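You operate a simulated robot arm through the tools that you are given. There is no shell and no other tool.

You run a simulated robot arm. Do the job below in one go: nothing can be reset, and whatever is moved stays where it is left.

JOB
Mash the potatoes with the milk from the steel jug.
Fine: jug back, masher back in the crock, wide lid on the pot. Set down upright: steel jug.

It is judged by the outcome, as a careful person would: the job done as asked, and still so three seconds after it is handed in. It fails if anything else is knocked over, pushed out of place, dropped, spilled or broken. Lids that push on must go on centred and level and be pressed home; caps that screw on are set level and turned clockwise until they are tight.

ROBOT AND FRAMES
A 7-joint arm with a two-finger parallel gripper, fixed in place. Base frame: the origin is on the floor under the middle of its stand, x ahead of it, y to its left, z up. Lengths are in cm, angles in degrees, forces in N, time in s.
It reaches about 124.7 cm from its shoulder. Its first joint turns from -132.0 to 132.0 degrees. Payload 3.91 kg.
Tool frame: the origin (TCP) lies between the finger pads and is the grasp point; the fingertips stand 3 cm ahead of it; z points along the fingers, y is the line along which they close. The gripper opens to 11 cm. The fingers are 2 cm wide and 1 cm thick; the gripper's body (4.8 by 11.2 cm) begins 5.5 cm behind the TCP.
Orientation is that of the tool frame in the base frame, as a unit quaternion [w, x, y, z]. With the fingers straight down and closing along the base's y, the tool's x points along the base's -x, its y along +y and its z along -z.

CONTROLS
- The arm moves only by the tool servo_tool. Its argument "moves" is a list of rows, each a list of 2 entries, a list of its own where there are three numbers: the shift along the base's x, y, z in cm, then the turn, a rotation vector about the base's x, y, z in degrees. In form: [[[tx, ty, tz], [wx, wy, wz]], ...]. A call has 1 to 20 rows; each row shifts and turns the commanded pose from where the row before left it. "hand" is the opening in per cent of the stroke, from 0 (shut) to 100 (fully open), set as the call begins (left out, the last holds). A row lasts 0.2 s, in which the tool goes at most 5 cm and 8.6 degrees; a call with a longer step from one row to the next is refused whole, and so is a gripper value outside its range. Where a pose cannot be reached the arm comes as near as it can. A force on the tool above 40 N (or 10 N above the force at the start of the call, whichever is more), or a blocked arm, ends the call early, and 0.2 s more pass. Each finger travels about 10.8 cm/s and halts on what it meets, pressing with about 42 N; the grip force reading is that of the motor and also rises with nothing between the fingers. The clock runs only during rows and for 0.2 s after the last one: add rows that do not move to give the fingers time. The reply holds the time, the measured pose of the TCP, the force on the tool along the base axes, the opening and the grip force, in the units named above and with some noise, with the torque about the TCP (base axes, N m) and any sound that the robot's microphone picked up, and new pictures: "pictures" is both (left out), scene, wrist or none.
- Cameras (640 x 400 px; columns grow to the right, rows downward): "scene" is fixed at [21.89, 49.95, 160.92]; the picture's right is [0.25, -0.97, 0.00], its down [-0.95, -0.24, -0.20] and it looks along [0.19, 0.05, -0.98] (base axes); focal length 214 px, centre (320, 200). "wrist" rides on the gripper at [7.2, 1.7, -10.3] in the tool frame; the picture's right is [-0.23, 0.97, 0.00], its down [-0.76, -0.18, -0.62] and it looks along [-0.61, -0.14, 0.78] (tool axes); focal length 222 px, centre (320, 200). There is no depth. A picture from a camera that has moved, and an enlarged one, comes with that camera's place and axes in the base frame and with its lens.
- inspect(camera, box): a new picture of the part [left, top, right, bottom] of that camera's present view, enlarged. The clock stands still meanwhile.
- finish_job(): hands the job in; it is judged then, once.

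Places have to be worked out from the pictures, the camera data and where the tool is seen. Open the gripper and draw the arm clear of the work before you hand the job in, unless the task says otherwise.

The tools are called by a JSON object that holds its "op" and its "data". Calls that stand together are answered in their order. servo_tool: Moves the arm, as the interface text tells. Its arguments: {"type":"object","properties":{"moves":{"type":"array"},"hand":{"type":"number"},"pictures":{"type":"string","enum":["both","scene","wrist","none"]}},"required":["moves"]} The other tools are called the same way: inspect (camera, box) takes an enlarged picture of a part of a camera's view; finish_job () hands the job in.

At the start:

```text
t: 0.0
tool_pos: [67.98, 14.61, 134.66]
tcp_rot: [0.0, 0.0, 1.0, 0.0]
wrist_force: [-0.8, -1.1, -0.1]
ft_torque: [0.01, 0.04, 0.01]
opening: 10.99
grip_force: 0.1
```

scene: 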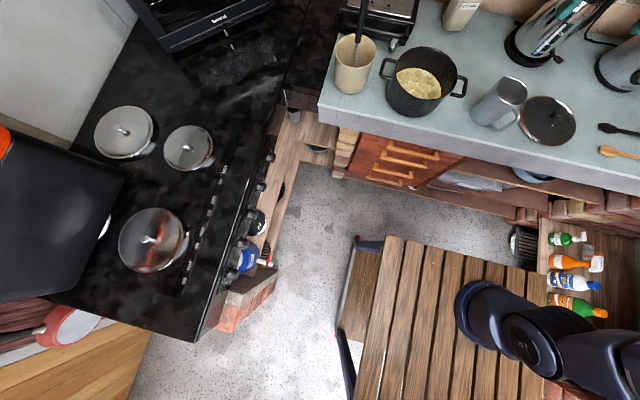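
wrist: 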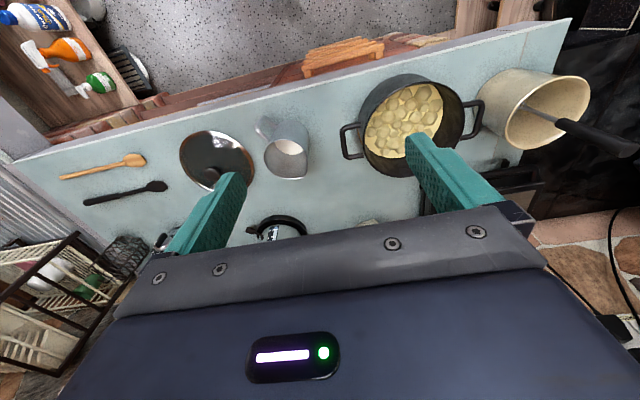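

I'll take close-up views of the counter first, to locate the pot, jug, crock with masher, and the lids.

{"op": "inspect", "data": {"camera": "scene", "box": [320, 0, 480, 100]}}

{"op": "inspect", "data": {"camera": "scene", "box": [440, 40, 640, 165]}}

{"op": "inspect", "data": {"camera": "wrist", "box": [320, 40, 640, 240]}}

{"op": "inspect", "data": {"camera": "wrist", "box": [40, 100, 360, 300]}}

```text
4.00 times, centred on (400, 50) of scene
camera zoom: at [21.89, 49.95, 160.92], right [0.25, -0.97, 0.0], down [-0.95, -0.24, -0.2], along [0.19, 0.05, -0.98], focal length 858 px, centre (0, 800)
```

zoom: 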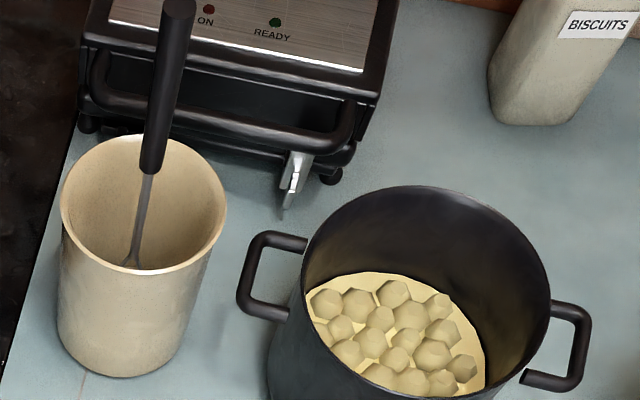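

```text
3.20 times, centred on (540, 102) of scene
camera zoom: at [21.89, 49.95, 160.92], right [0.25, -0.97, 0.0], down [-0.95, -0.24, -0.2], along [0.19, 0.05, -0.98], focal length 686 px, centre (-384, 512)
```

zoom: 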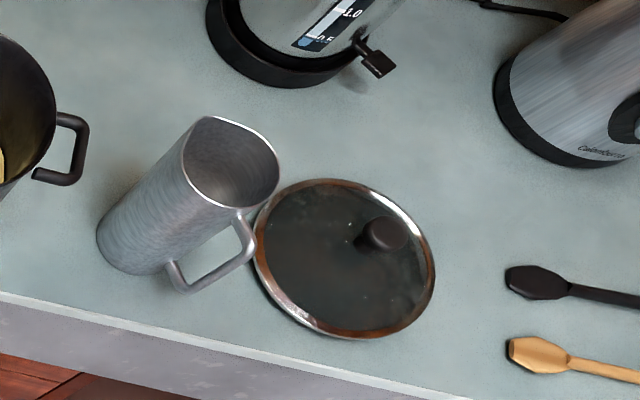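

```text
2.00 times, centred on (480, 140) of wrist
camera zoom: at [60.73, 16.35, 145.02], right [0.23, 0.97, 0.0], down [0.76, -0.18, 0.62], along [0.61, -0.14, -0.78], focal length 444 px, centre (0, 320)
```

zoom: 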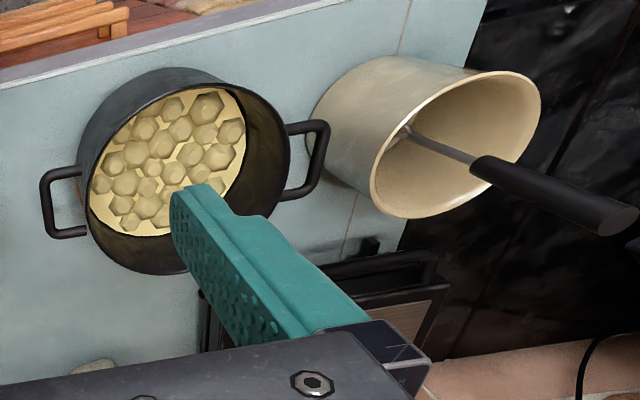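

```text
2.00 times, centred on (200, 200) of wrist
camera zoom: at [60.73, 16.35, 145.02], right [0.23, 0.97, 0.0], down [0.76, -0.18, 0.62], along [0.61, -0.14, -0.78], focal length 444 px, centre (560, 200)
```

zoom: 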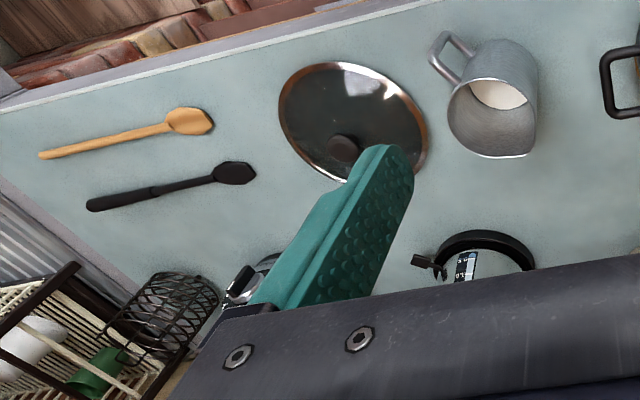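

The counter appears to be at z≈91. I put the pot at about (80,30), the jug at (79,5), the crock and masher at (83,54), and the lid at (83,-17). I'll move the empty hand toward the jug for a closer wrist view.

{"op": "servo_tool", "data": {"moves": [[[0.5, -2.4, -2.4], [0, 0, 0]], [[0.5, -2.4, -2.4], [0, 0, 0]], [[0.5, -2.4, -2.4], [0, 0, 0]], [[0.5, -2.4, -2.5], [0, 0, 0]], [[0, 0, 0], [0, 0, 0]]], "hand": 100}}

```text
t: 1.2
tool_pos: [70.14, 5.01, 124.88]
tcp_rot: [0.0, 0.0, 1.0, 0.0]
wrist_force: [-0.5, 0.5, 0.5]
ft_torque: [-0.01, 0.0, 0.02]
opening: 10.98
grip_force: 0.0
camera wrist: at [62.82, 6.69, 135.25], right [0.23, 0.97, 0.0], down [0.76, -0.18, 0.62], along [0.61, -0.14, -0.78], focal length 222 px, centre (320, 200)
```

scene: 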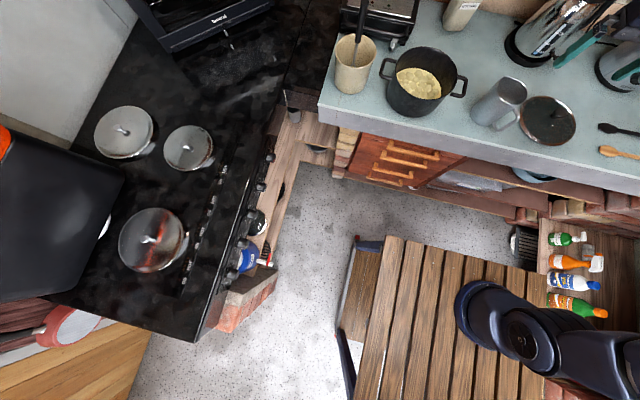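
wrist: 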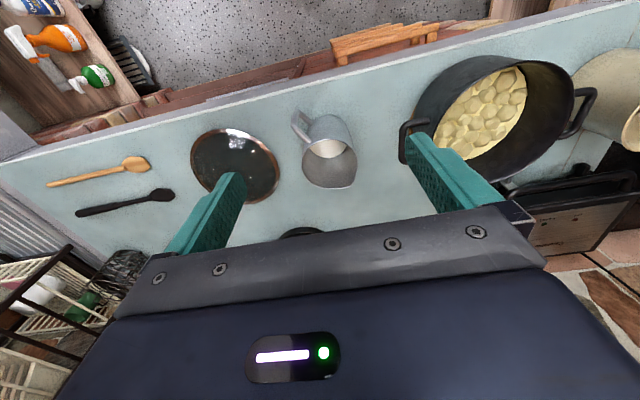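

{"op": "inspect", "data": {"camera": "wrist", "box": [260, 80, 420, 180]}}

{"op": "inspect", "data": {"camera": "wrist", "box": [160, 100, 320, 200]}}

{"op": "inspect", "data": {"camera": "scene", "box": [450, 50, 610, 150]}}

{"op": "inspect", "data": {"camera": "scene", "box": [360, 30, 480, 130]}}

```text
4.00 times, centred on (340, 130) of wrist
camera zoom: at [62.82, 6.69, 135.25], right [0.23, 0.97, 0.0], down [0.76, -0.18, 0.62], along [0.61, -0.14, -0.78], focal length 888 px, centre (240, 480)
```

zoom: 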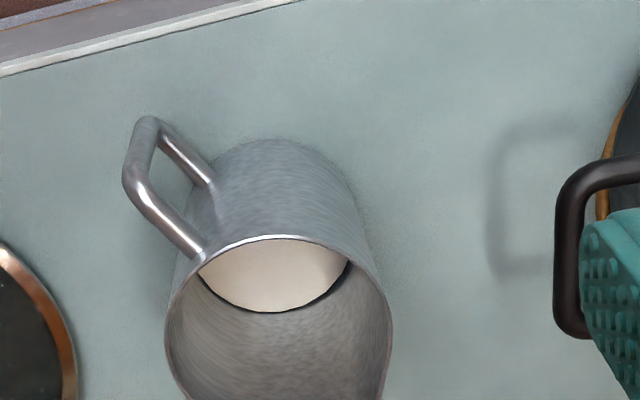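

```text
4.00 times, centred on (240, 150) of wrist
camera zoom: at [62.82, 6.69, 135.25], right [0.23, 0.97, 0.0], down [0.76, -0.18, 0.62], along [0.61, -0.14, -0.78], focal length 888 px, centre (640, 400)
```

zoom: 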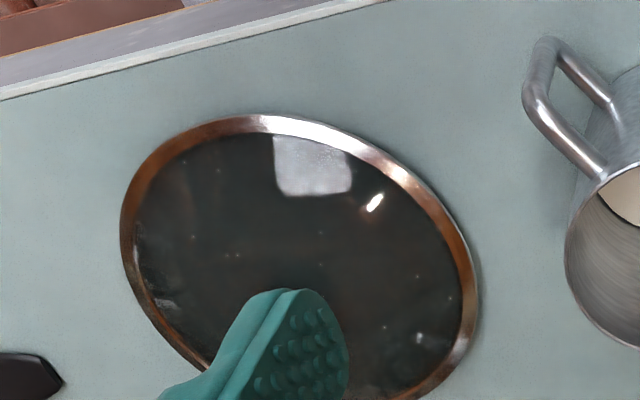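

```text
4.00 times, centred on (530, 100) of scene
camera zoom: at [21.89, 49.95, 160.92], right [0.25, -0.97, 0.0], down [-0.95, -0.24, -0.2], along [0.19, 0.05, -0.98], focal length 858 px, centre (-520, 600)
```

zoom: 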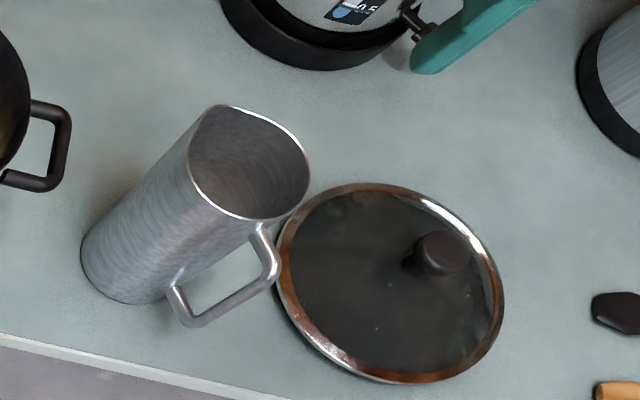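

```text
4.00 times, centred on (420, 80) of scene
camera zoom: at [21.89, 49.95, 160.92], right [0.25, -0.97, 0.0], down [-0.95, -0.24, -0.2], along [0.19, 0.05, -0.98], focal length 858 px, centre (-80, 680)
```

zoom: 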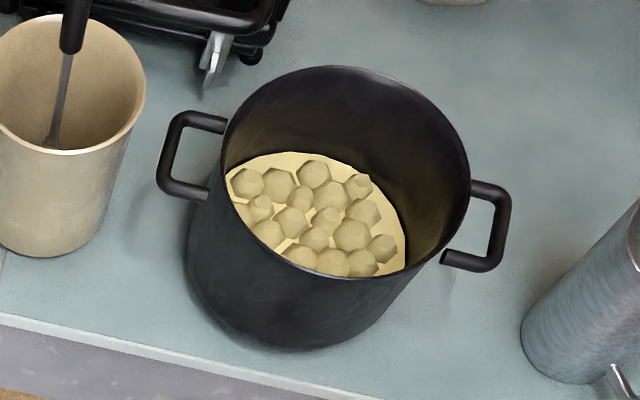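

The jug is about 9 cm across, with the spout opposite the handle. I need the full rim outline, the handle's exact direction and the lid knob, so I'll zoom again.

{"op": "inspect", "data": {"camera": "wrist", "box": [270, 95, 398, 195]}}

{"op": "inspect", "data": {"camera": "wrist", "box": [390, 40, 640, 200]}}

```text
4.00 times, centred on (334, 145) of wrist
camera zoom: at [62.82, 6.69, 135.25], right [0.23, 0.97, 0.0], down [0.76, -0.18, 0.62], along [0.61, -0.14, -0.78], focal length 888 px, centre (264, 420)
```

zoom: 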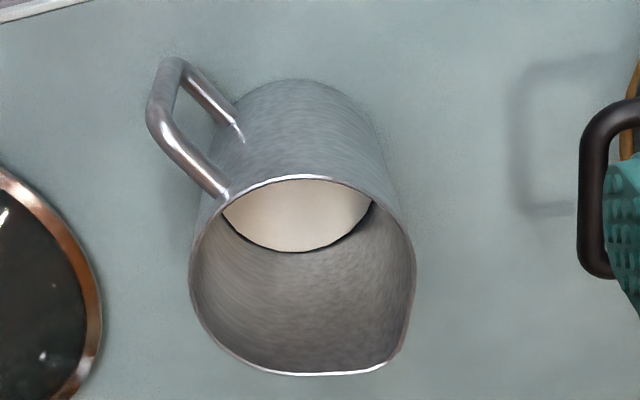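

```text
2.50 times, centred on (515, 120) of wrist
camera zoom: at [62.82, 6.69, 135.25], right [0.23, 0.97, 0.0], down [0.76, -0.18, 0.62], along [0.61, -0.14, -0.78], focal length 555 px, centre (-168, 400)
```

zoom: 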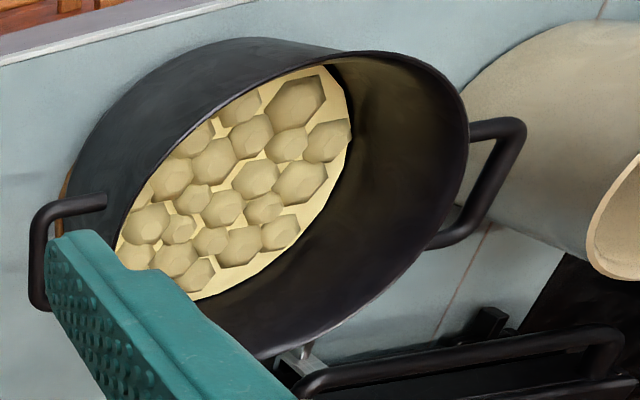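

The handle points at about 212° (toward the robot) and the spout at about 32°. A top-down body grip needs a yaw of about 32°, and pouring needs more yaw plus a tilt. I'll test that orientation range empty-handed, high above the counter.

{"op": "servo_tool", "data": {"moves": [[[-2.5, 4, 3], [0, 0, 8.5]], [[-2.5, 4, 3], [0, 0, 8.5]], [[0, 4, 3], [0, 0, 8.5]], [[0, 2, 2], [0, 0, 8.5]], [[0, 0, 0], [0, 0, 8.5]], [[0, 0, 0], [0, 0, 8.5]], [[0, 0, 0], [0, 0, 8.5]], [[0, 0, 0], [0, 0, 8.5]], [[0, 0, 0], [0, 0, 8.5]], [[0, 0, 0], [0, 0, 8.5]], [[0, 0, 0], [0, 0, 5]], [[0, 0, 0], [0, 0, 0]]]}}

```text
refused: row 1 steps farther than a row can; nothing moved
```

That row was too long, so I'll split the same test into smaller steps.

{"op": "servo_tool", "data": {"moves": [[[-1.5, 3, 2.5], [0, 0, 8.5]], [[-1.5, 3, 2.5], [0, 0, 8.5]], [[-1, 3, 2.5], [0, 0, 8.5]], [[-1, 3, 2.5], [0, 0, 8.5]], [[0, 2, 1], [0, 0, 8.5]], [[0, 0, 0], [0, 0, 8.5]], [[0, 0, 0], [0, 0, 8.5]], [[0, 0, 0], [0, 0, 8.5]], [[0, 0, 0], [0, 0, 8.5]], [[0, 0, 0], [0, 0, 8.5]], [[0, 0, 0], [0, 0, 5]], [[0, 0, 0], [0, 0, 0]]]}}

```text
t: 3.8
tool_pos: [65.06, 18.95, 135.88]
tcp_rot: [0.0, 0.708, -0.707, 0.0]
wrist_force: [0.0, 0.1, 0.0]
ft_torque: [0.01, -0.01, -0.01]
opening: 11.01
grip_force: 0.1
camera wrist: at [63.26, 11.75, 146.32], right [-0.97, 0.23, 0.0], down [0.18, 0.76, 0.62], along [0.14, 0.61, -0.78], focal length 222 px, centre (320, 200)
```

scene: 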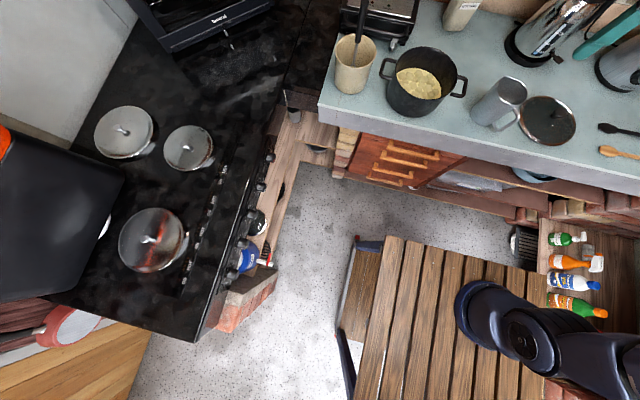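
wrist: 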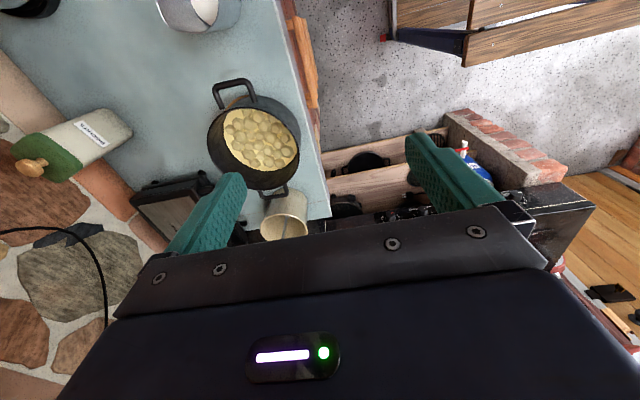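

A yaw of 90° works. I'll continue toward 180°.

{"op": "servo_tool", "data": {"moves": [[[0, 0, 0], [0, 0, 8.5]], [[0, 0, 0], [0, 0, 8.5]], [[0, 0, 0], [0, 0, 8.5]], [[0, 0, 0], [0, 0, 8.5]], [[0, 0, 0], [0, 0, 8.5]], [[0, 0, 0], [0, 0, 8.5]], [[0, 0, 0], [0, 0, 8.5]], [[0, 0, 0], [0, 0, 8.5]], [[0, 0, 0], [0, 0, 8.5]], [[0, 0, 0], [0, 0, 8.5]], [[0, 0, 0], [0, 0, 5]], [[0, 0, 0], [0, 0, 0]]], "pictures": "wrist"}}

```text
t: 6.4
tool_pos: [65.1, 19.03, 135.93]
tcp_rot: [-0.001, 1.0, 0.001, 0.0]
wrist_force: [-0.2, 0.4, -0.2]
ft_torque: [0.01, 0.0, 0.0]
opening: 11.0
grip_force: 0.0
camera wrist: at [72.25, 17.37, 146.34], right [-0.23, -0.97, 0.0], down [-0.76, 0.18, 0.62], along [-0.61, 0.14, -0.78], focal length 222 px, centre (320, 200)
```

wrist: 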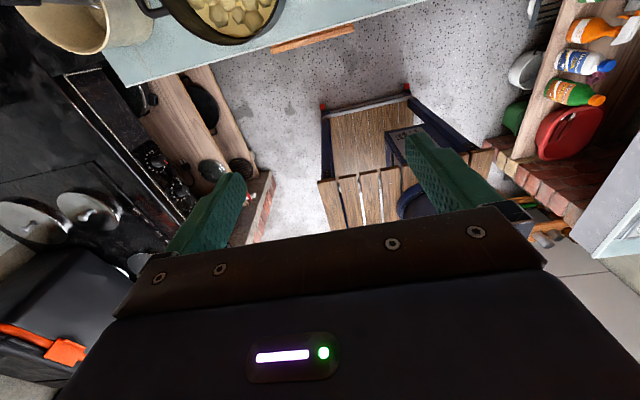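

Yaw 180° is reachable too. Now I'll test the pour tilt, fingers swinging from down to forward and past horizontal, at a safe height above the pot.

{"op": "servo_tool", "data": {"moves": [[[3.5, 2, -1], [0, -8, 0]], [[3.5, 2, -1], [0, -8, 0]], [[3.5, 2, -1], [0, -8, 0]], [[3.5, 2, -1], [0, -8, 0]], [[3.5, 2, -1], [0, -8, 0]], [[1.5, 1, -1], [0, -8, 0]], [[0, 0, 0], [0, -8, 0]], [[0, 0, 0], [0, -8, 0]], [[0, 0, 0], [0, -8, 0]], [[0, 0, 0], [0, -8, 0]], [[0, 0, 0], [0, -8, 0]], [[0, 0, 0], [0, -8, 0]], [[0, 0, 0], [0, -8, 0]], [[0, 0, 0], [0, -8, 0]], [[0, 0, 0], [0, 0, 0]]]}}

```text
t: 9.6
tool_pos: [83.96, 29.98, 129.9]
tcp_rot: [-0.001, 0.558, 0.0, 0.83]
wrist_force: [0.0, 1.0, 0.4]
ft_torque: [-0.02, -0.01, -0.02]
opening: 11.01
grip_force: 0.1
camera wrist: at [71.56, 28.35, 132.83], right [0.09, -0.97, -0.21], down [-0.29, 0.18, -0.94], along [0.95, 0.14, -0.27], focal length 222 px, centre (320, 200)
```

scene: 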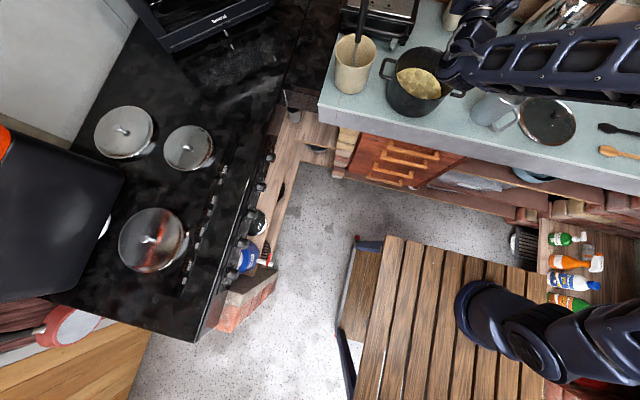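
wrist: 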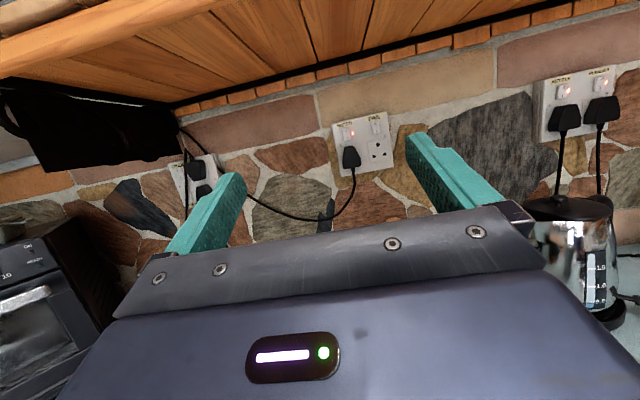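

The full pour pose, tilted 112°, is reachable. I'll return to fingers down, then yaw back to the grasp yaw and move over the jug.

{"op": "servo_tool", "data": {"moves": [[[0, 0, 0.5], [0, 8, 0]], [[0, 0, 0.5], [0, 8, 0]], [[0, 0, 0.5], [0, 8, 0]], [[0, 0, 0.5], [0, 8, 0]], [[-1, -1, 0.5], [0, 8, 0]], [[-1, -2, 0.5], [0, 8, 0]], [[-1, -2, 0], [0, 8, 0]], [[-1, -2, 0], [0, 8, 0]], [[-1, -2, 0], [0, 8, 0]], [[-1, -2, 0], [0, 8, 0]], [[-1, -2, 0], [0, 8, 0]], [[-1, -2, 0], [0, 8, 0]], [[-1, -2, 0], [0, 8, 0]], [[-1, -2, 0], [0, 8, 0]], [[0, 0, 0], [0, 0, 0]]], "pictures": "none"}}

{"op": "servo_tool", "data": {"moves": [[[0, -1, 0], [0, 0, -8.5]], [[0, -1, 0], [0, 0, -8.5]], [[0, -1, 0], [0, 0, -8.5]], [[0, -1, 0], [0, 0, -8.5]], [[0, -1, 0], [0, 0, -8.5]], [[0, -1, 0], [0, 0, -8.5]], [[0, -1, 0], [0, 0, -8.5]], [[0, 0, 0], [0, 0, -8.5]], [[0, 0, 0], [0, 0, -8.5]], [[0, 0, 0], [0, 0, -8.5]], [[0, 0, 0], [0, 0, -8.5]], [[0, 0, 0], [0, 0, -8.5]], [[0, 0, 0], [0, 0, -8.5]], [[0, 0, 0], [0, 0, -8.5]], [[0, 0, 0], [0, 0, -8.5]], [[0, 0, 0], [0, 0, -8.5]], [[0, 0, 0], [0, 0, -8.5]], [[0, 0, 0], [0, 0, -3.5]], [[0, 0, 0], [0, 0, 0]]]}}

```text
t: 12.8
tool_pos: [74.1, 10.96, 132.93]
tcp_rot: [0.0, 1.0, 0.0, -0.001]
wrist_force: [0.6, -0.3, 0.3]
ft_torque: [0.01, 0.0, 0.0]
opening: 10.99
grip_force: 0.1
```

```text
t: 16.8
tool_pos: [73.94, 3.97, 132.84]
tcp_rot: [0.0, -0.275, 0.962, 0.0]
wrist_force: [0.2, 1.4, -0.6]
ft_torque: [0.01, 0.03, -0.03]
opening: 11.0
grip_force: 0.1
camera wrist: at [66.86, 1.66, 143.32], right [-0.32, 0.95, 0.0], down [0.74, 0.25, 0.62], along [0.59, 0.2, -0.78], focal length 222 px, centre (320, 200)
```

scene: 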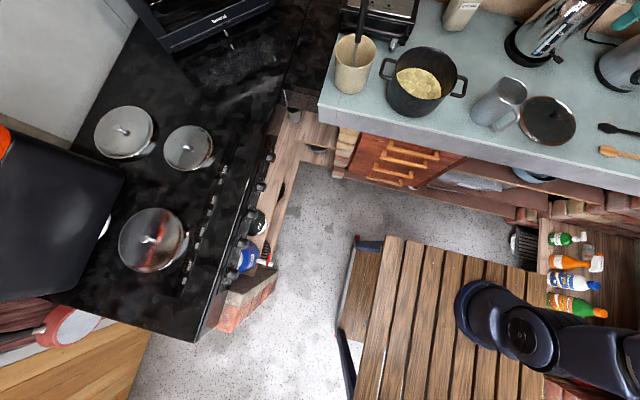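
wrist: 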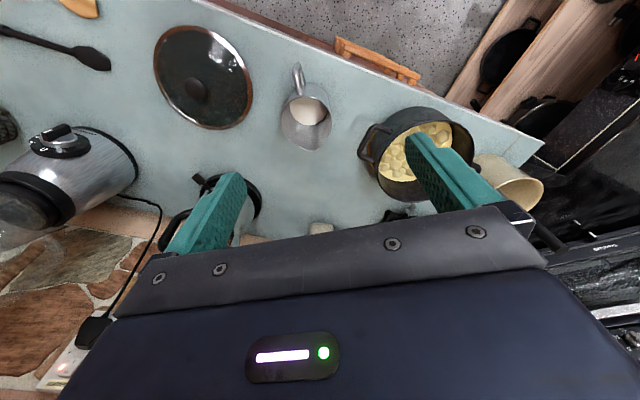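

Yaw is now 32°. I'll zoom on the jug and lid from this view to refine the jug's centre and handle direction.

{"op": "inspect", "data": {"camera": "wrist", "box": [250, 50, 378, 160]}}

{"op": "inspect", "data": {"camera": "wrist", "box": [140, 10, 268, 140]}}

{"op": "inspect", "data": {"camera": "wrist", "box": [340, 90, 560, 240]}}

```text
3.64 times, centred on (314, 105) of wrist
camera zoom: at [66.86, 1.66, 143.32], right [-0.32, 0.95, 0.0], down [0.74, 0.25, 0.62], along [0.59, 0.2, -0.78], focal length 808 px, centre (342, 546)
```

zoom: 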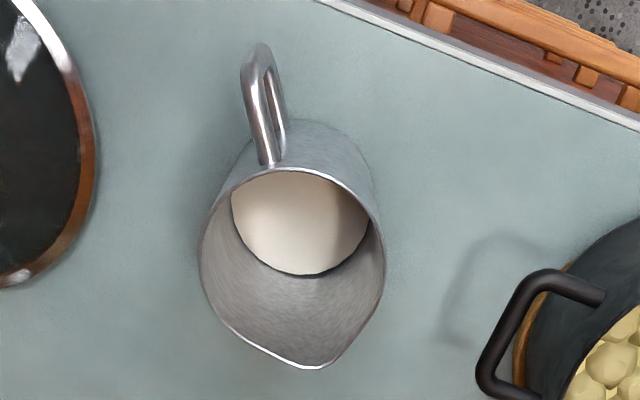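

```text
3.08 times, centred on (204, 75) of wrist
camera zoom: at [66.86, 1.66, 143.32], right [-0.32, 0.95, 0.0], down [0.74, 0.25, 0.62], along [0.59, 0.2, -0.78], focal length 684 px, centre (677, 585)
```

zoom: 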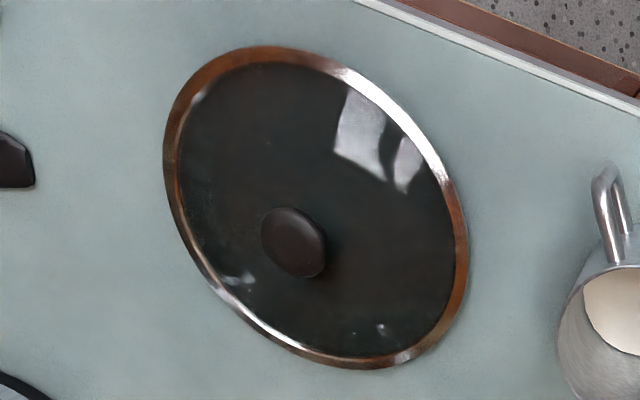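

```text
2.67 times, centred on (450, 165) of wrist
camera zoom: at [66.86, 1.66, 143.32], right [-0.32, 0.95, 0.0], down [0.74, 0.25, 0.62], along [0.59, 0.2, -0.78], focal length 592 px, centre (-27, 293)
```

zoom: 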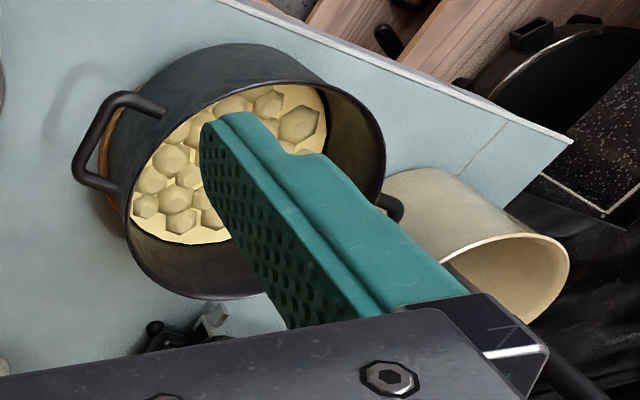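

My fits from three views agree on the jug rim centre at about (80.7, 4.0) and rim z≈103.3, with a diameter of about 9.2 and the handle at about 212°. I'll move directly above it and check before descending.

{"op": "servo_tool", "data": {"moves": [[[1.7, 0, -4.4], [0, 0, 0]], [[1.7, 0, -4.4], [0, 0, 0]], [[1.7, 0, -4.4], [0, 0, 0]], [[1.7, 0, -4.5], [0, 0, 0]], [[0, 0, 0], [0, 0, 0]]], "hand": 100}}

```text
t: 18.0
tool_pos: [80.83, 4.26, 115.22]
tcp_rot: [0.0, -0.276, 0.961, 0.0]
wrist_force: [-0.5, -0.2, 0.1]
ft_torque: [0.02, 0.0, 0.01]
opening: 11.02
grip_force: 0.1
camera wrist: at [73.7, 1.87, 125.62], right [-0.32, 0.95, 0.0], down [0.74, 0.25, 0.62], along [0.59, 0.2, -0.78], focal length 222 px, centre (320, 200)
```

scene: 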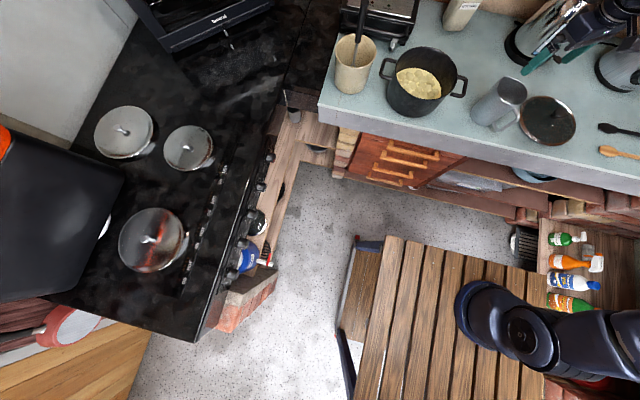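
wrist: 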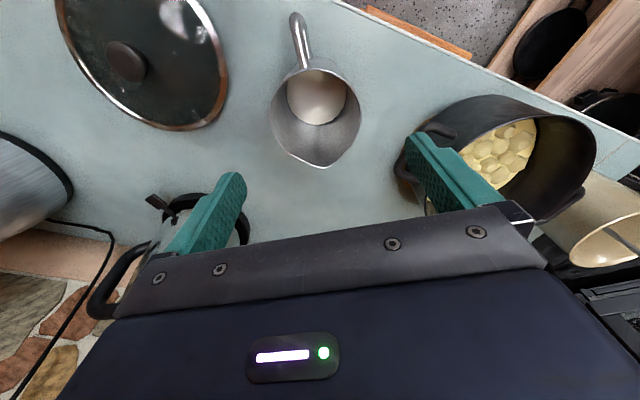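

{"op": "inspect", "data": {"camera": "wrist", "box": [250, 0, 410, 200]}}

```text
2.00 times, centred on (330, 100) of wrist
camera zoom: at [73.7, 1.87, 125.62], right [-0.32, 0.95, 0.0], down [0.74, 0.25, 0.62], along [0.59, 0.2, -0.78], focal length 444 px, centre (300, 400)
```

zoom: 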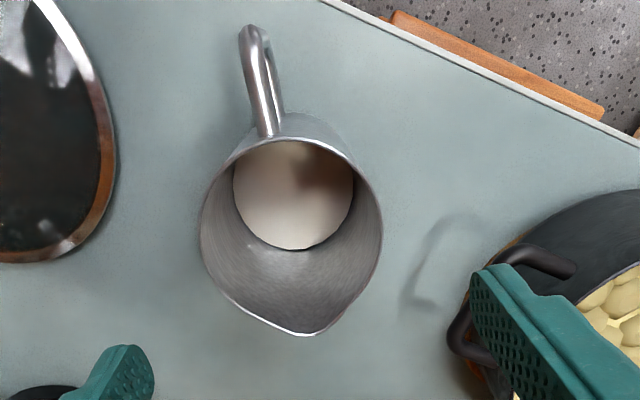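

The near rim edge puts the jug centre at about (81.0, 4.0). I'll descend until the fingertips are just above rim level, so I can compare them directly.

{"op": "servo_tool", "data": {"moves": [[[0.1, -0.1, -2.5], [0, 0, 0]], [[0.1, -0.15, -2.5], [0, 0, 0]], [[0, 0, -2.5], [0, 0, 0]], [[0, 0, 0], [0, 0, 0]], [[0, 0, 0], [0, 0, 0]]], "hand": 100, "pictures": "wrist"}}

{"op": "inspect", "data": {"camera": "wrist", "box": [200, 30, 460, 230]}}

{"op": "inspect", "data": {"camera": "scene", "box": [460, 20, 600, 140]}}

```text
t: 19.2
tool_pos: [81.06, 3.8, 107.86]
tcp_rot: [0.0, -0.276, 0.961, 0.0]
wrist_force: [-0.3, 1.0, -0.5]
ft_torque: [-0.01, 0.01, -0.02]
opening: 10.99
grip_force: 0.1
camera wrist: at [74.0, 1.46, 118.16], right [-0.32, 0.95, 0.0], down [0.74, 0.25, 0.62], along [0.59, 0.2, -0.78], focal length 222 px, centre (320, 200)
```

wrist: 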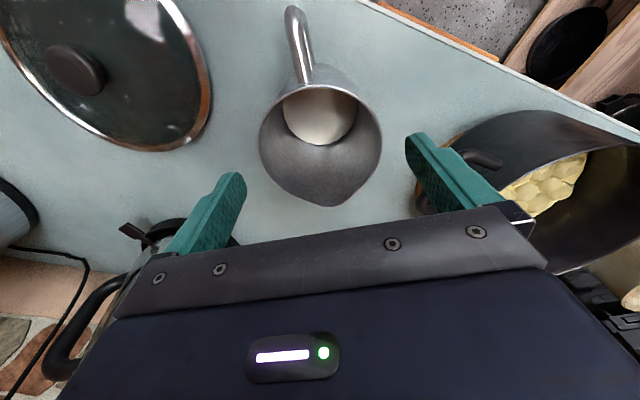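

```text
2.00 times, centred on (330, 130) of wrist
camera zoom: at [74.0, 1.46, 118.16], right [-0.32, 0.95, 0.0], down [0.74, 0.25, 0.62], along [0.59, 0.2, -0.78], focal length 444 px, centre (300, 340)
```

zoom: 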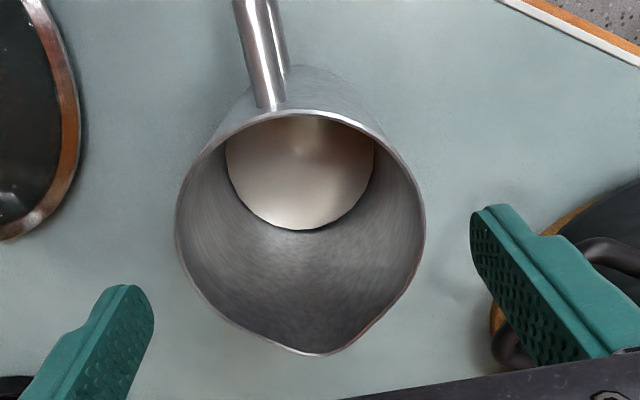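

```text
3.33 times, centred on (530, 80) of scene
camera zoom: at [21.89, 49.95, 160.92], right [0.25, -0.97, 0.0], down [-0.95, -0.24, -0.2], along [0.19, 0.05, -0.98], focal length 715 px, centre (-380, 600)
```

zoom: 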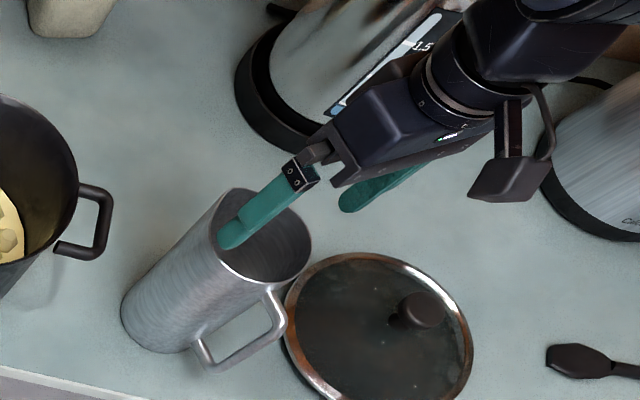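

The fingers straddle the rim symmetrically (jug column 300.5 against tool column 300). I'll descend to z≈99.3 so the pads sit about 4 cm below the rim.

{"op": "servo_tool", "data": {"moves": [[[0, 0, -1.7], [0, 0, 0]], [[0, 0, -1.7], [0, 0, 0]], [[0, 0, -1.7], [0, 0, 0]], [[0, 0, -1.7], [0, 0, 0]], [[0, 0, -1.7], [0, 0, 0]], [[0, 0, 0], [0, 0, 0]]], "hand": 100}}

{"op": "inspect", "data": {"camera": "scene", "box": [460, 40, 588, 120]}}

```text
t: 20.6
tool_pos: [80.97, 3.81, 99.21]
tcp_rot: [0.0, -0.276, 0.961, 0.0]
wrist_force: [0.5, 0.6, 0.4]
ft_torque: [-0.01, 0.02, 0.01]
opening: 11.01
grip_force: 0.0
camera wrist: at [73.83, 1.43, 109.54], right [-0.32, 0.95, 0.0], down [0.74, 0.25, 0.62], along [0.59, 0.2, -0.78], focal length 222 px, centre (320, 200)
```

scene: 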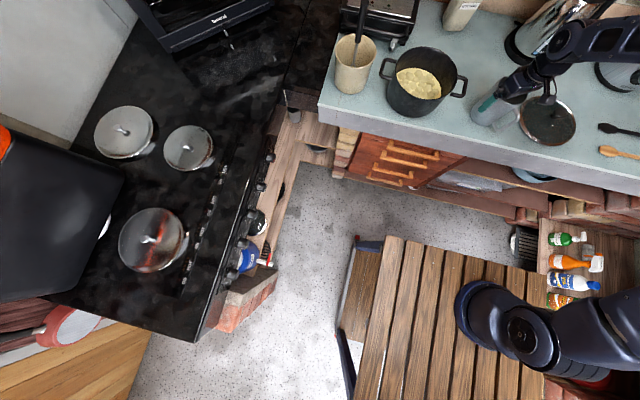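
wrist: 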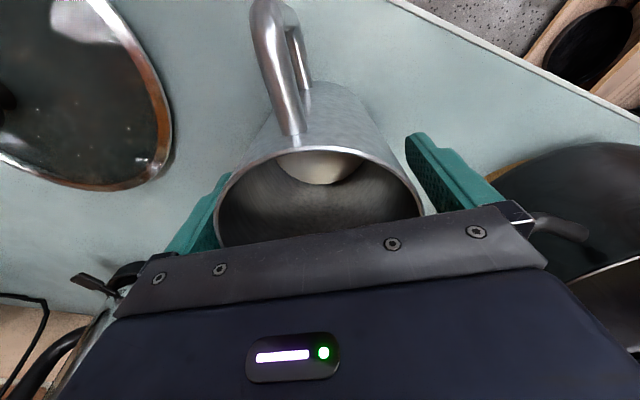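

```text
5.00 times, centred on (524, 80) of scene
camera zoom: at [21.89, 49.95, 160.92], right [0.25, -0.97, 0.0], down [-0.95, -0.24, -0.2], along [0.19, 0.05, -0.98], focal length 1072 px, centre (-700, 800)
```

zoom: 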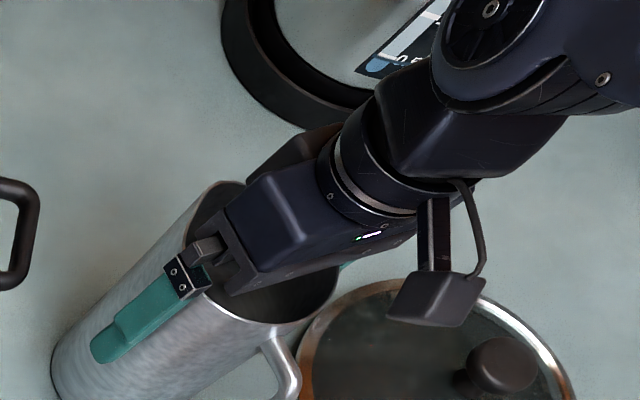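

The fingers straddle the jug and the palm is clear above the rim. I'm closing the grip.

{"op": "servo_tool", "data": {"moves": [[[0, 0, 0], [0, 0, 0]], [[0, 0, 0], [0, 0, 0]], [[0, 0, 0], [0, 0, 0]], [[0, 0, 0], [0, 0, 0]]], "hand": 0}}

```text
t: 21.6
tool_pos: [80.93, 3.84, 99.11]
tcp_rot: [-0.001, -0.275, 0.961, 0.0]
wrist_force: [2.7, 0.1, 1.6]
ft_torque: [0.13, -0.07, -0.02]
opening: 9.09
grip_force: 42.0
camera wrist: at [73.83, 1.43, 109.56], right [-0.32, 0.95, 0.0], down [0.74, 0.25, 0.62], along [0.59, 0.2, -0.78], focal length 222 px, centre (320, 200)
```

scene: 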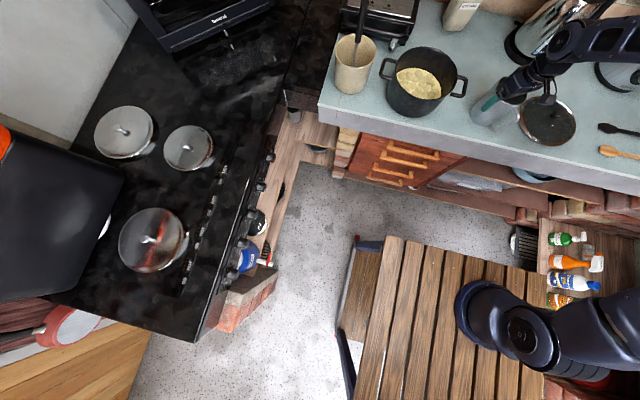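
wrist: 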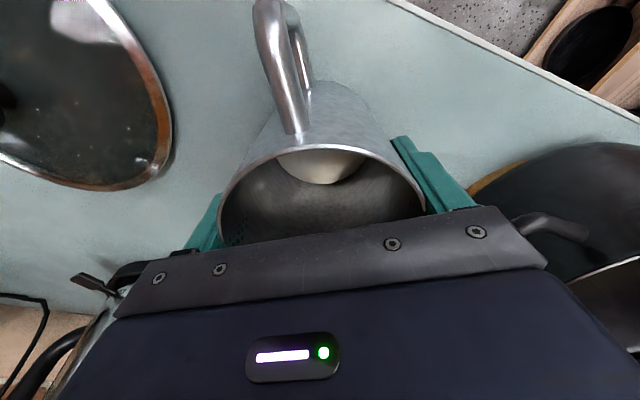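

The grip holds at 9.09 cm and 42 N. The pose to return to is (80.95, 3.82, 99.15) at yaw 32°. I'll lift gently, straight up.

{"op": "servo_tool", "data": {"moves": [[[0, 0, 0.4], [0, 0, 0]], [[0, 0, 0.8], [0, 0, 0]], [[0, 0, 1.2], [0, 0, 0]], [[0, 0, 1.6], [0, 0, 0]], [[0, 0, 2], [0, 0, 0]], [[0, 0, 2], [0, 0, 0]], [[0, 0, 2], [0, 0, 0]], [[0, 0, 2], [0, 0, 0]], [[0, 0, 2], [0, 0, 0]], [[0, 0, 2], [0, 0, 0]], [[0, 0, 2], [0, 0, 0]], [[0, 0, 2], [0, 0, 0]], [[0, 0, 2], [0, 0, 0]], [[0, 0, 1.6], [0, 0, 0]], [[0, 0, 1], [0, 0, 0]], [[0, 0, 0.4], [0, 0, 0]], [[0, 0, 0], [0, 0, 0]]]}}

```text
t: 25.2
tool_pos: [81.08, 3.68, 124.3]
tcp_rot: [0.0, -0.276, 0.961, 0.0]
wrist_force: [-0.8, -0.6, -2.9]
ft_torque: [0.0, 0.01, -0.02]
opening: 9.09
grip_force: 42.1
camera wrist: at [74.03, 1.4, 134.67], right [-0.32, 0.95, 0.0], down [0.74, 0.25, 0.62], along [0.59, 0.2, -0.78], focal length 222 px, centre (320, 200)
```

scene: 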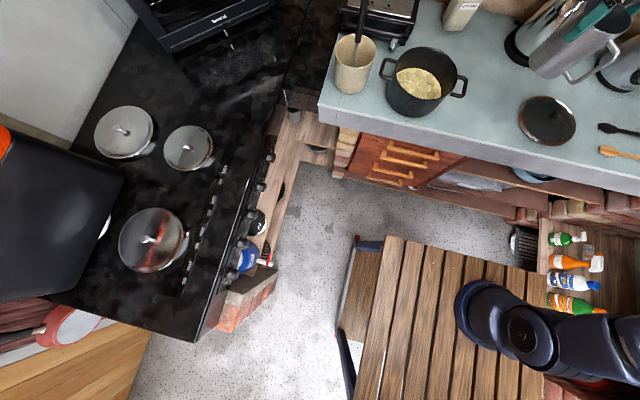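
wrist: 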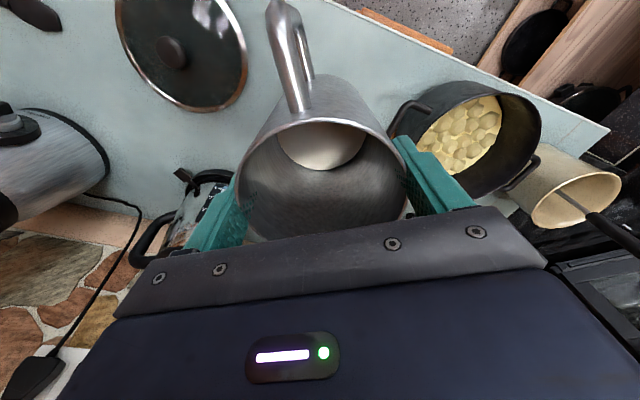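

The jug is lifted, and it's light with only a shallow layer of milk. I'll carry it above the far half of the pot, turning the spout toward me (yaw to about 180°).

{"op": "servo_tool", "data": {"moves": [[[0, 0.4, 0], [0, 0, 4]], [[0.2, 0.9, 0], [0, 0, 8]], [[0.35, 1.6, 0], [0, 0, 8.3]], [[0.35, 1.6, 0], [0, 0, 8.3]], [[0.35, 1.6, 0], [0, 0, 8.3]], [[0.35, 1.6, 0], [0, 0, 8.3]], [[0.35, 1.6, 0], [0, 0, 8.3]], [[0.35, 1.6, 0], [0, 0, 8.3]], [[0.35, 1.6, 0], [0, 0, 8.3]], [[0.35, 1.6, 0], [0, 0, 8.3]], [[0.35, 1.6, 0], [0, 0, 8.3]], [[0.35, 1.6, 0], [0, 0, 8.3]], [[0.35, 1.6, 0], [0, 0, 8.3]], [[0.35, 1.6, 0], [0, 0, 8.3]], [[0.35, 1.6, 0], [0, 0, 8.3]], [[0.35, 1.6, 0], [0, 0, 8.3]], [[0.35, 1.6, 0], [0, 0, 8.3]], [[0.35, 1.6, 0], [0, 0, 8.3]], [[0.2, 0.8, 0], [0, 0, 4]], [[0, 0, 0], [0, 0, 0]]]}}

```text
t: 29.4
tool_pos: [87.14, 31.55, 124.23]
tcp_rot: [0.0, 1.0, 0.008, 0.0]
wrist_force: [0.7, 0.9, -2.9]
ft_torque: [-0.01, 0.0, -0.03]
opening: 9.06
grip_force: 42.1
camera wrist: at [94.31, 29.99, 134.64], right [-0.21, -0.98, 0.0], down [-0.76, 0.17, 0.62], along [-0.61, 0.13, -0.78], focal length 222 px, centre (320, 200)
```

scene: 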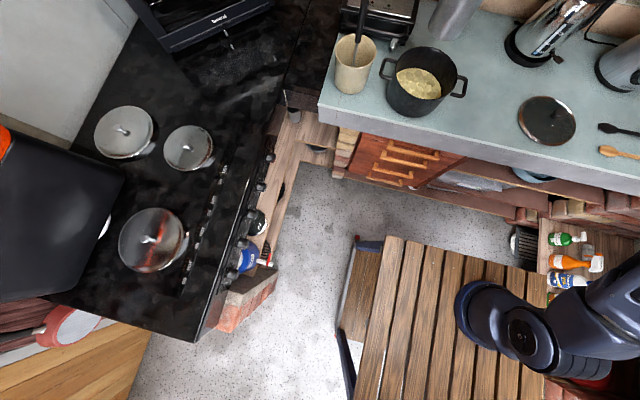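
wrist: 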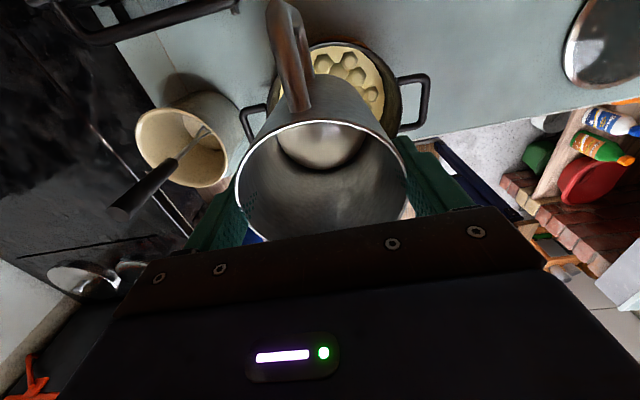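

Positioned just left of the pot's centre line. I'll tilt to 80° while lowering and correcting y, which should be before much milk flows.

{"op": "servo_tool", "data": {"moves": [[[0, -0.1, -0.5], [0, -4, 0]], [[0.1, -0.1, -0.9], [0, -8, 0]], [[0.1, -0.1, -0.9], [0, -8, 0]], [[0.1, -0.1, -0.9], [0, -8, 0]], [[0.1, -0.1, -0.9], [0, -8, 0]], [[0.1, -0.1, -0.9], [0, -8, 0]], [[0.1, -0.1, -0.9], [0, -8, 0]], [[0.1, -0.1, -0.9], [0, -7, 0]], [[0.1, -0.1, -0.9], [0, -6, 0]], [[0.1, -0.1, -0.9], [0, -5, 0]], [[0, -0.1, -0.5], [0, -4, 0]], [[0, 0, 0], [0, -3, 0]], [[0, 0, 0], [0, 0, 0]]]}}

```text
t: 32.2
tool_pos: [87.94, 30.42, 115.05]
tcp_rot: [0.004, 0.782, 0.006, 0.623]
wrist_force: [0.0, -0.3, -3.1]
ft_torque: [0.0, 0.2, -0.04]
opening: 9.04
grip_force: 42.0
camera wrist: at [79.44, 28.84, 124.57], right [-0.05, -0.98, -0.21], down [-0.78, 0.17, -0.6], along [0.63, 0.13, -0.77], focal length 222 px, centre (320, 200)
```

scene: 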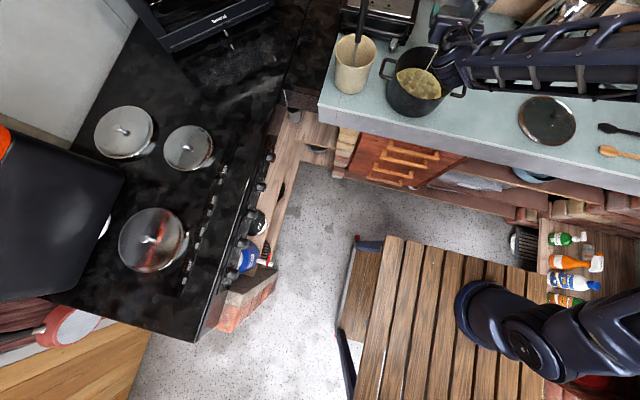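
wrist: 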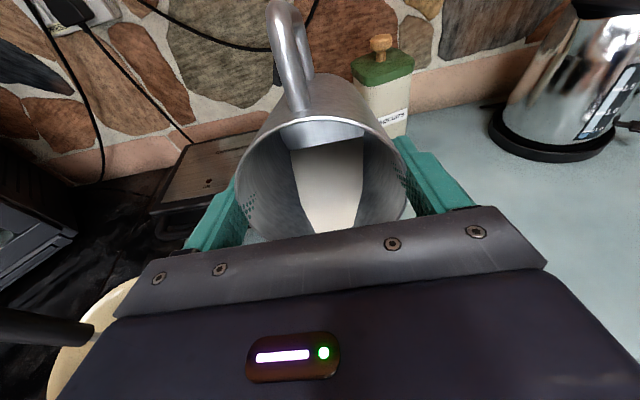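

The tilt is 77° and milk is running along the wall toward the lip. I'll zoom in to see the stream relative to the pot.

{"op": "inspect", "data": {"camera": "scene", "box": [370, 20, 498, 120]}}

```text
4.00 times, centred on (434, 70) of scene
camera zoom: at [21.89, 49.95, 160.92], right [0.25, -0.97, 0.0], down [-0.95, -0.24, -0.2], along [0.19, 0.05, -0.98], focal length 858 px, centre (-136, 720)
```

zoom: 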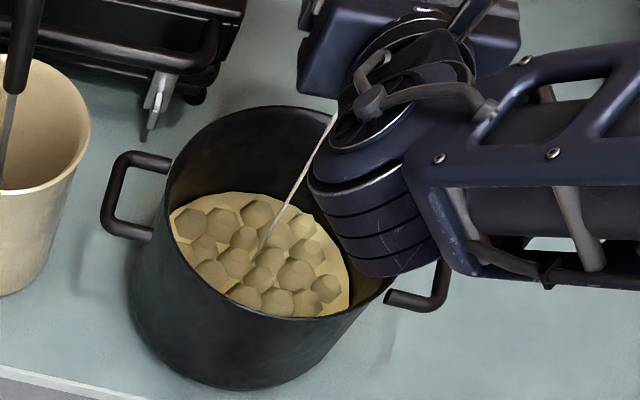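

The stream lands inside the pot. I'll continue tilting slowly to about 92° and let it pour.

{"op": "servo_tool", "data": {"moves": [[[0.1, 0, 0], [0, -2, 0]], [[0.1, 0, 0], [0, -2, 0]], [[0, 0, 0], [0, 0, 0]], [[0, 0, 0], [0, -2, 0]], [[0, 0, 0], [0, -2, 0]], [[0, 0, 0], [0, 0, 0]], [[0, 0, 0], [0, -2, 0]], [[0, 0, 0], [0, -2, 0]], [[0, 0, 0], [0, 0, 0]], [[0, 0, 0], [0, -2, 0]], [[0, 0, 0], [0, 0, 0]], [[0, 0, 0], [0, 0, 0]]]}}

{"op": "inspect", "data": {"camera": "scene", "box": [370, 20, 498, 120]}}

{"op": "inspect", "data": {"camera": "wrist", "box": [220, 60, 420, 240]}}

```text
t: 34.8
tool_pos: [88.12, 30.46, 115.15]
tcp_rot: [0.005, 0.701, 0.005, 0.713]
wrist_force: [0.4, 0.1, -2.7]
ft_torque: [-0.02, 0.12, -0.02]
opening: 9.04
grip_force: 41.8
camera wrist: at [77.66, 28.83, 122.24], right [0.0, -0.98, -0.21], down [-0.61, 0.17, -0.77], along [0.79, 0.13, -0.6], focal length 222 px, centre (320, 200)
```

scene: 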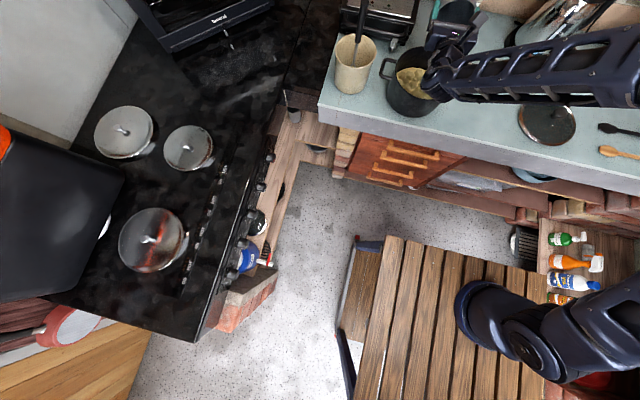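
wrist: 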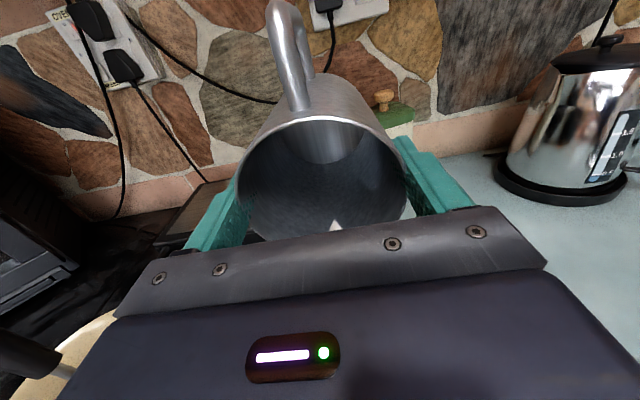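

```text
4.00 times, centred on (434, 70) of scene
camera zoom: at [21.89, 49.95, 160.92], right [0.25, -0.97, 0.0], down [-0.95, -0.24, -0.2], along [0.19, 0.05, -0.98], focal length 858 px, centre (-136, 720)
```

zoom: 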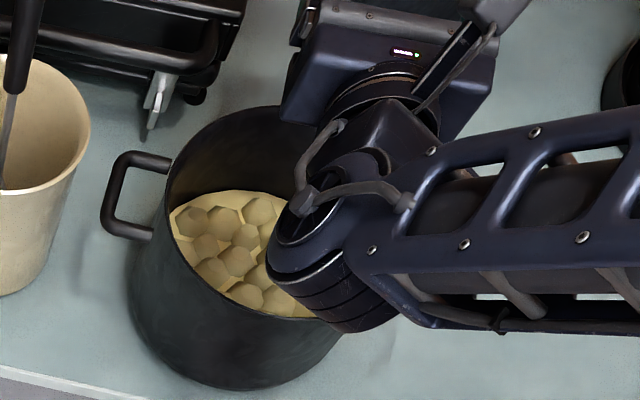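

```text
2.22 times, centred on (320, 150) of wrist
camera zoom: at [77.66, 28.83, 122.24], right [0.0, -0.98, -0.21], down [-0.61, 0.17, -0.77], along [0.79, 0.13, -0.6], focal length 494 px, centre (320, 311)
```

zoom: 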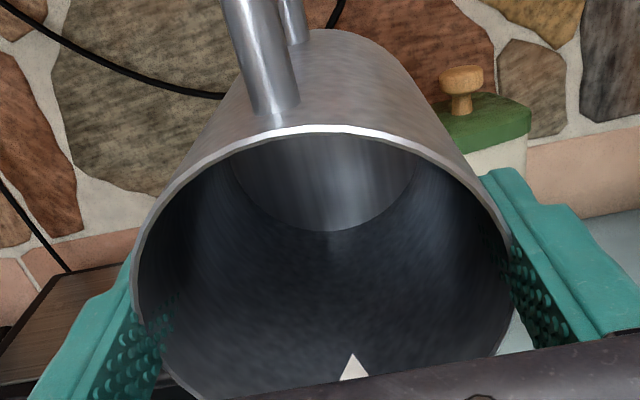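

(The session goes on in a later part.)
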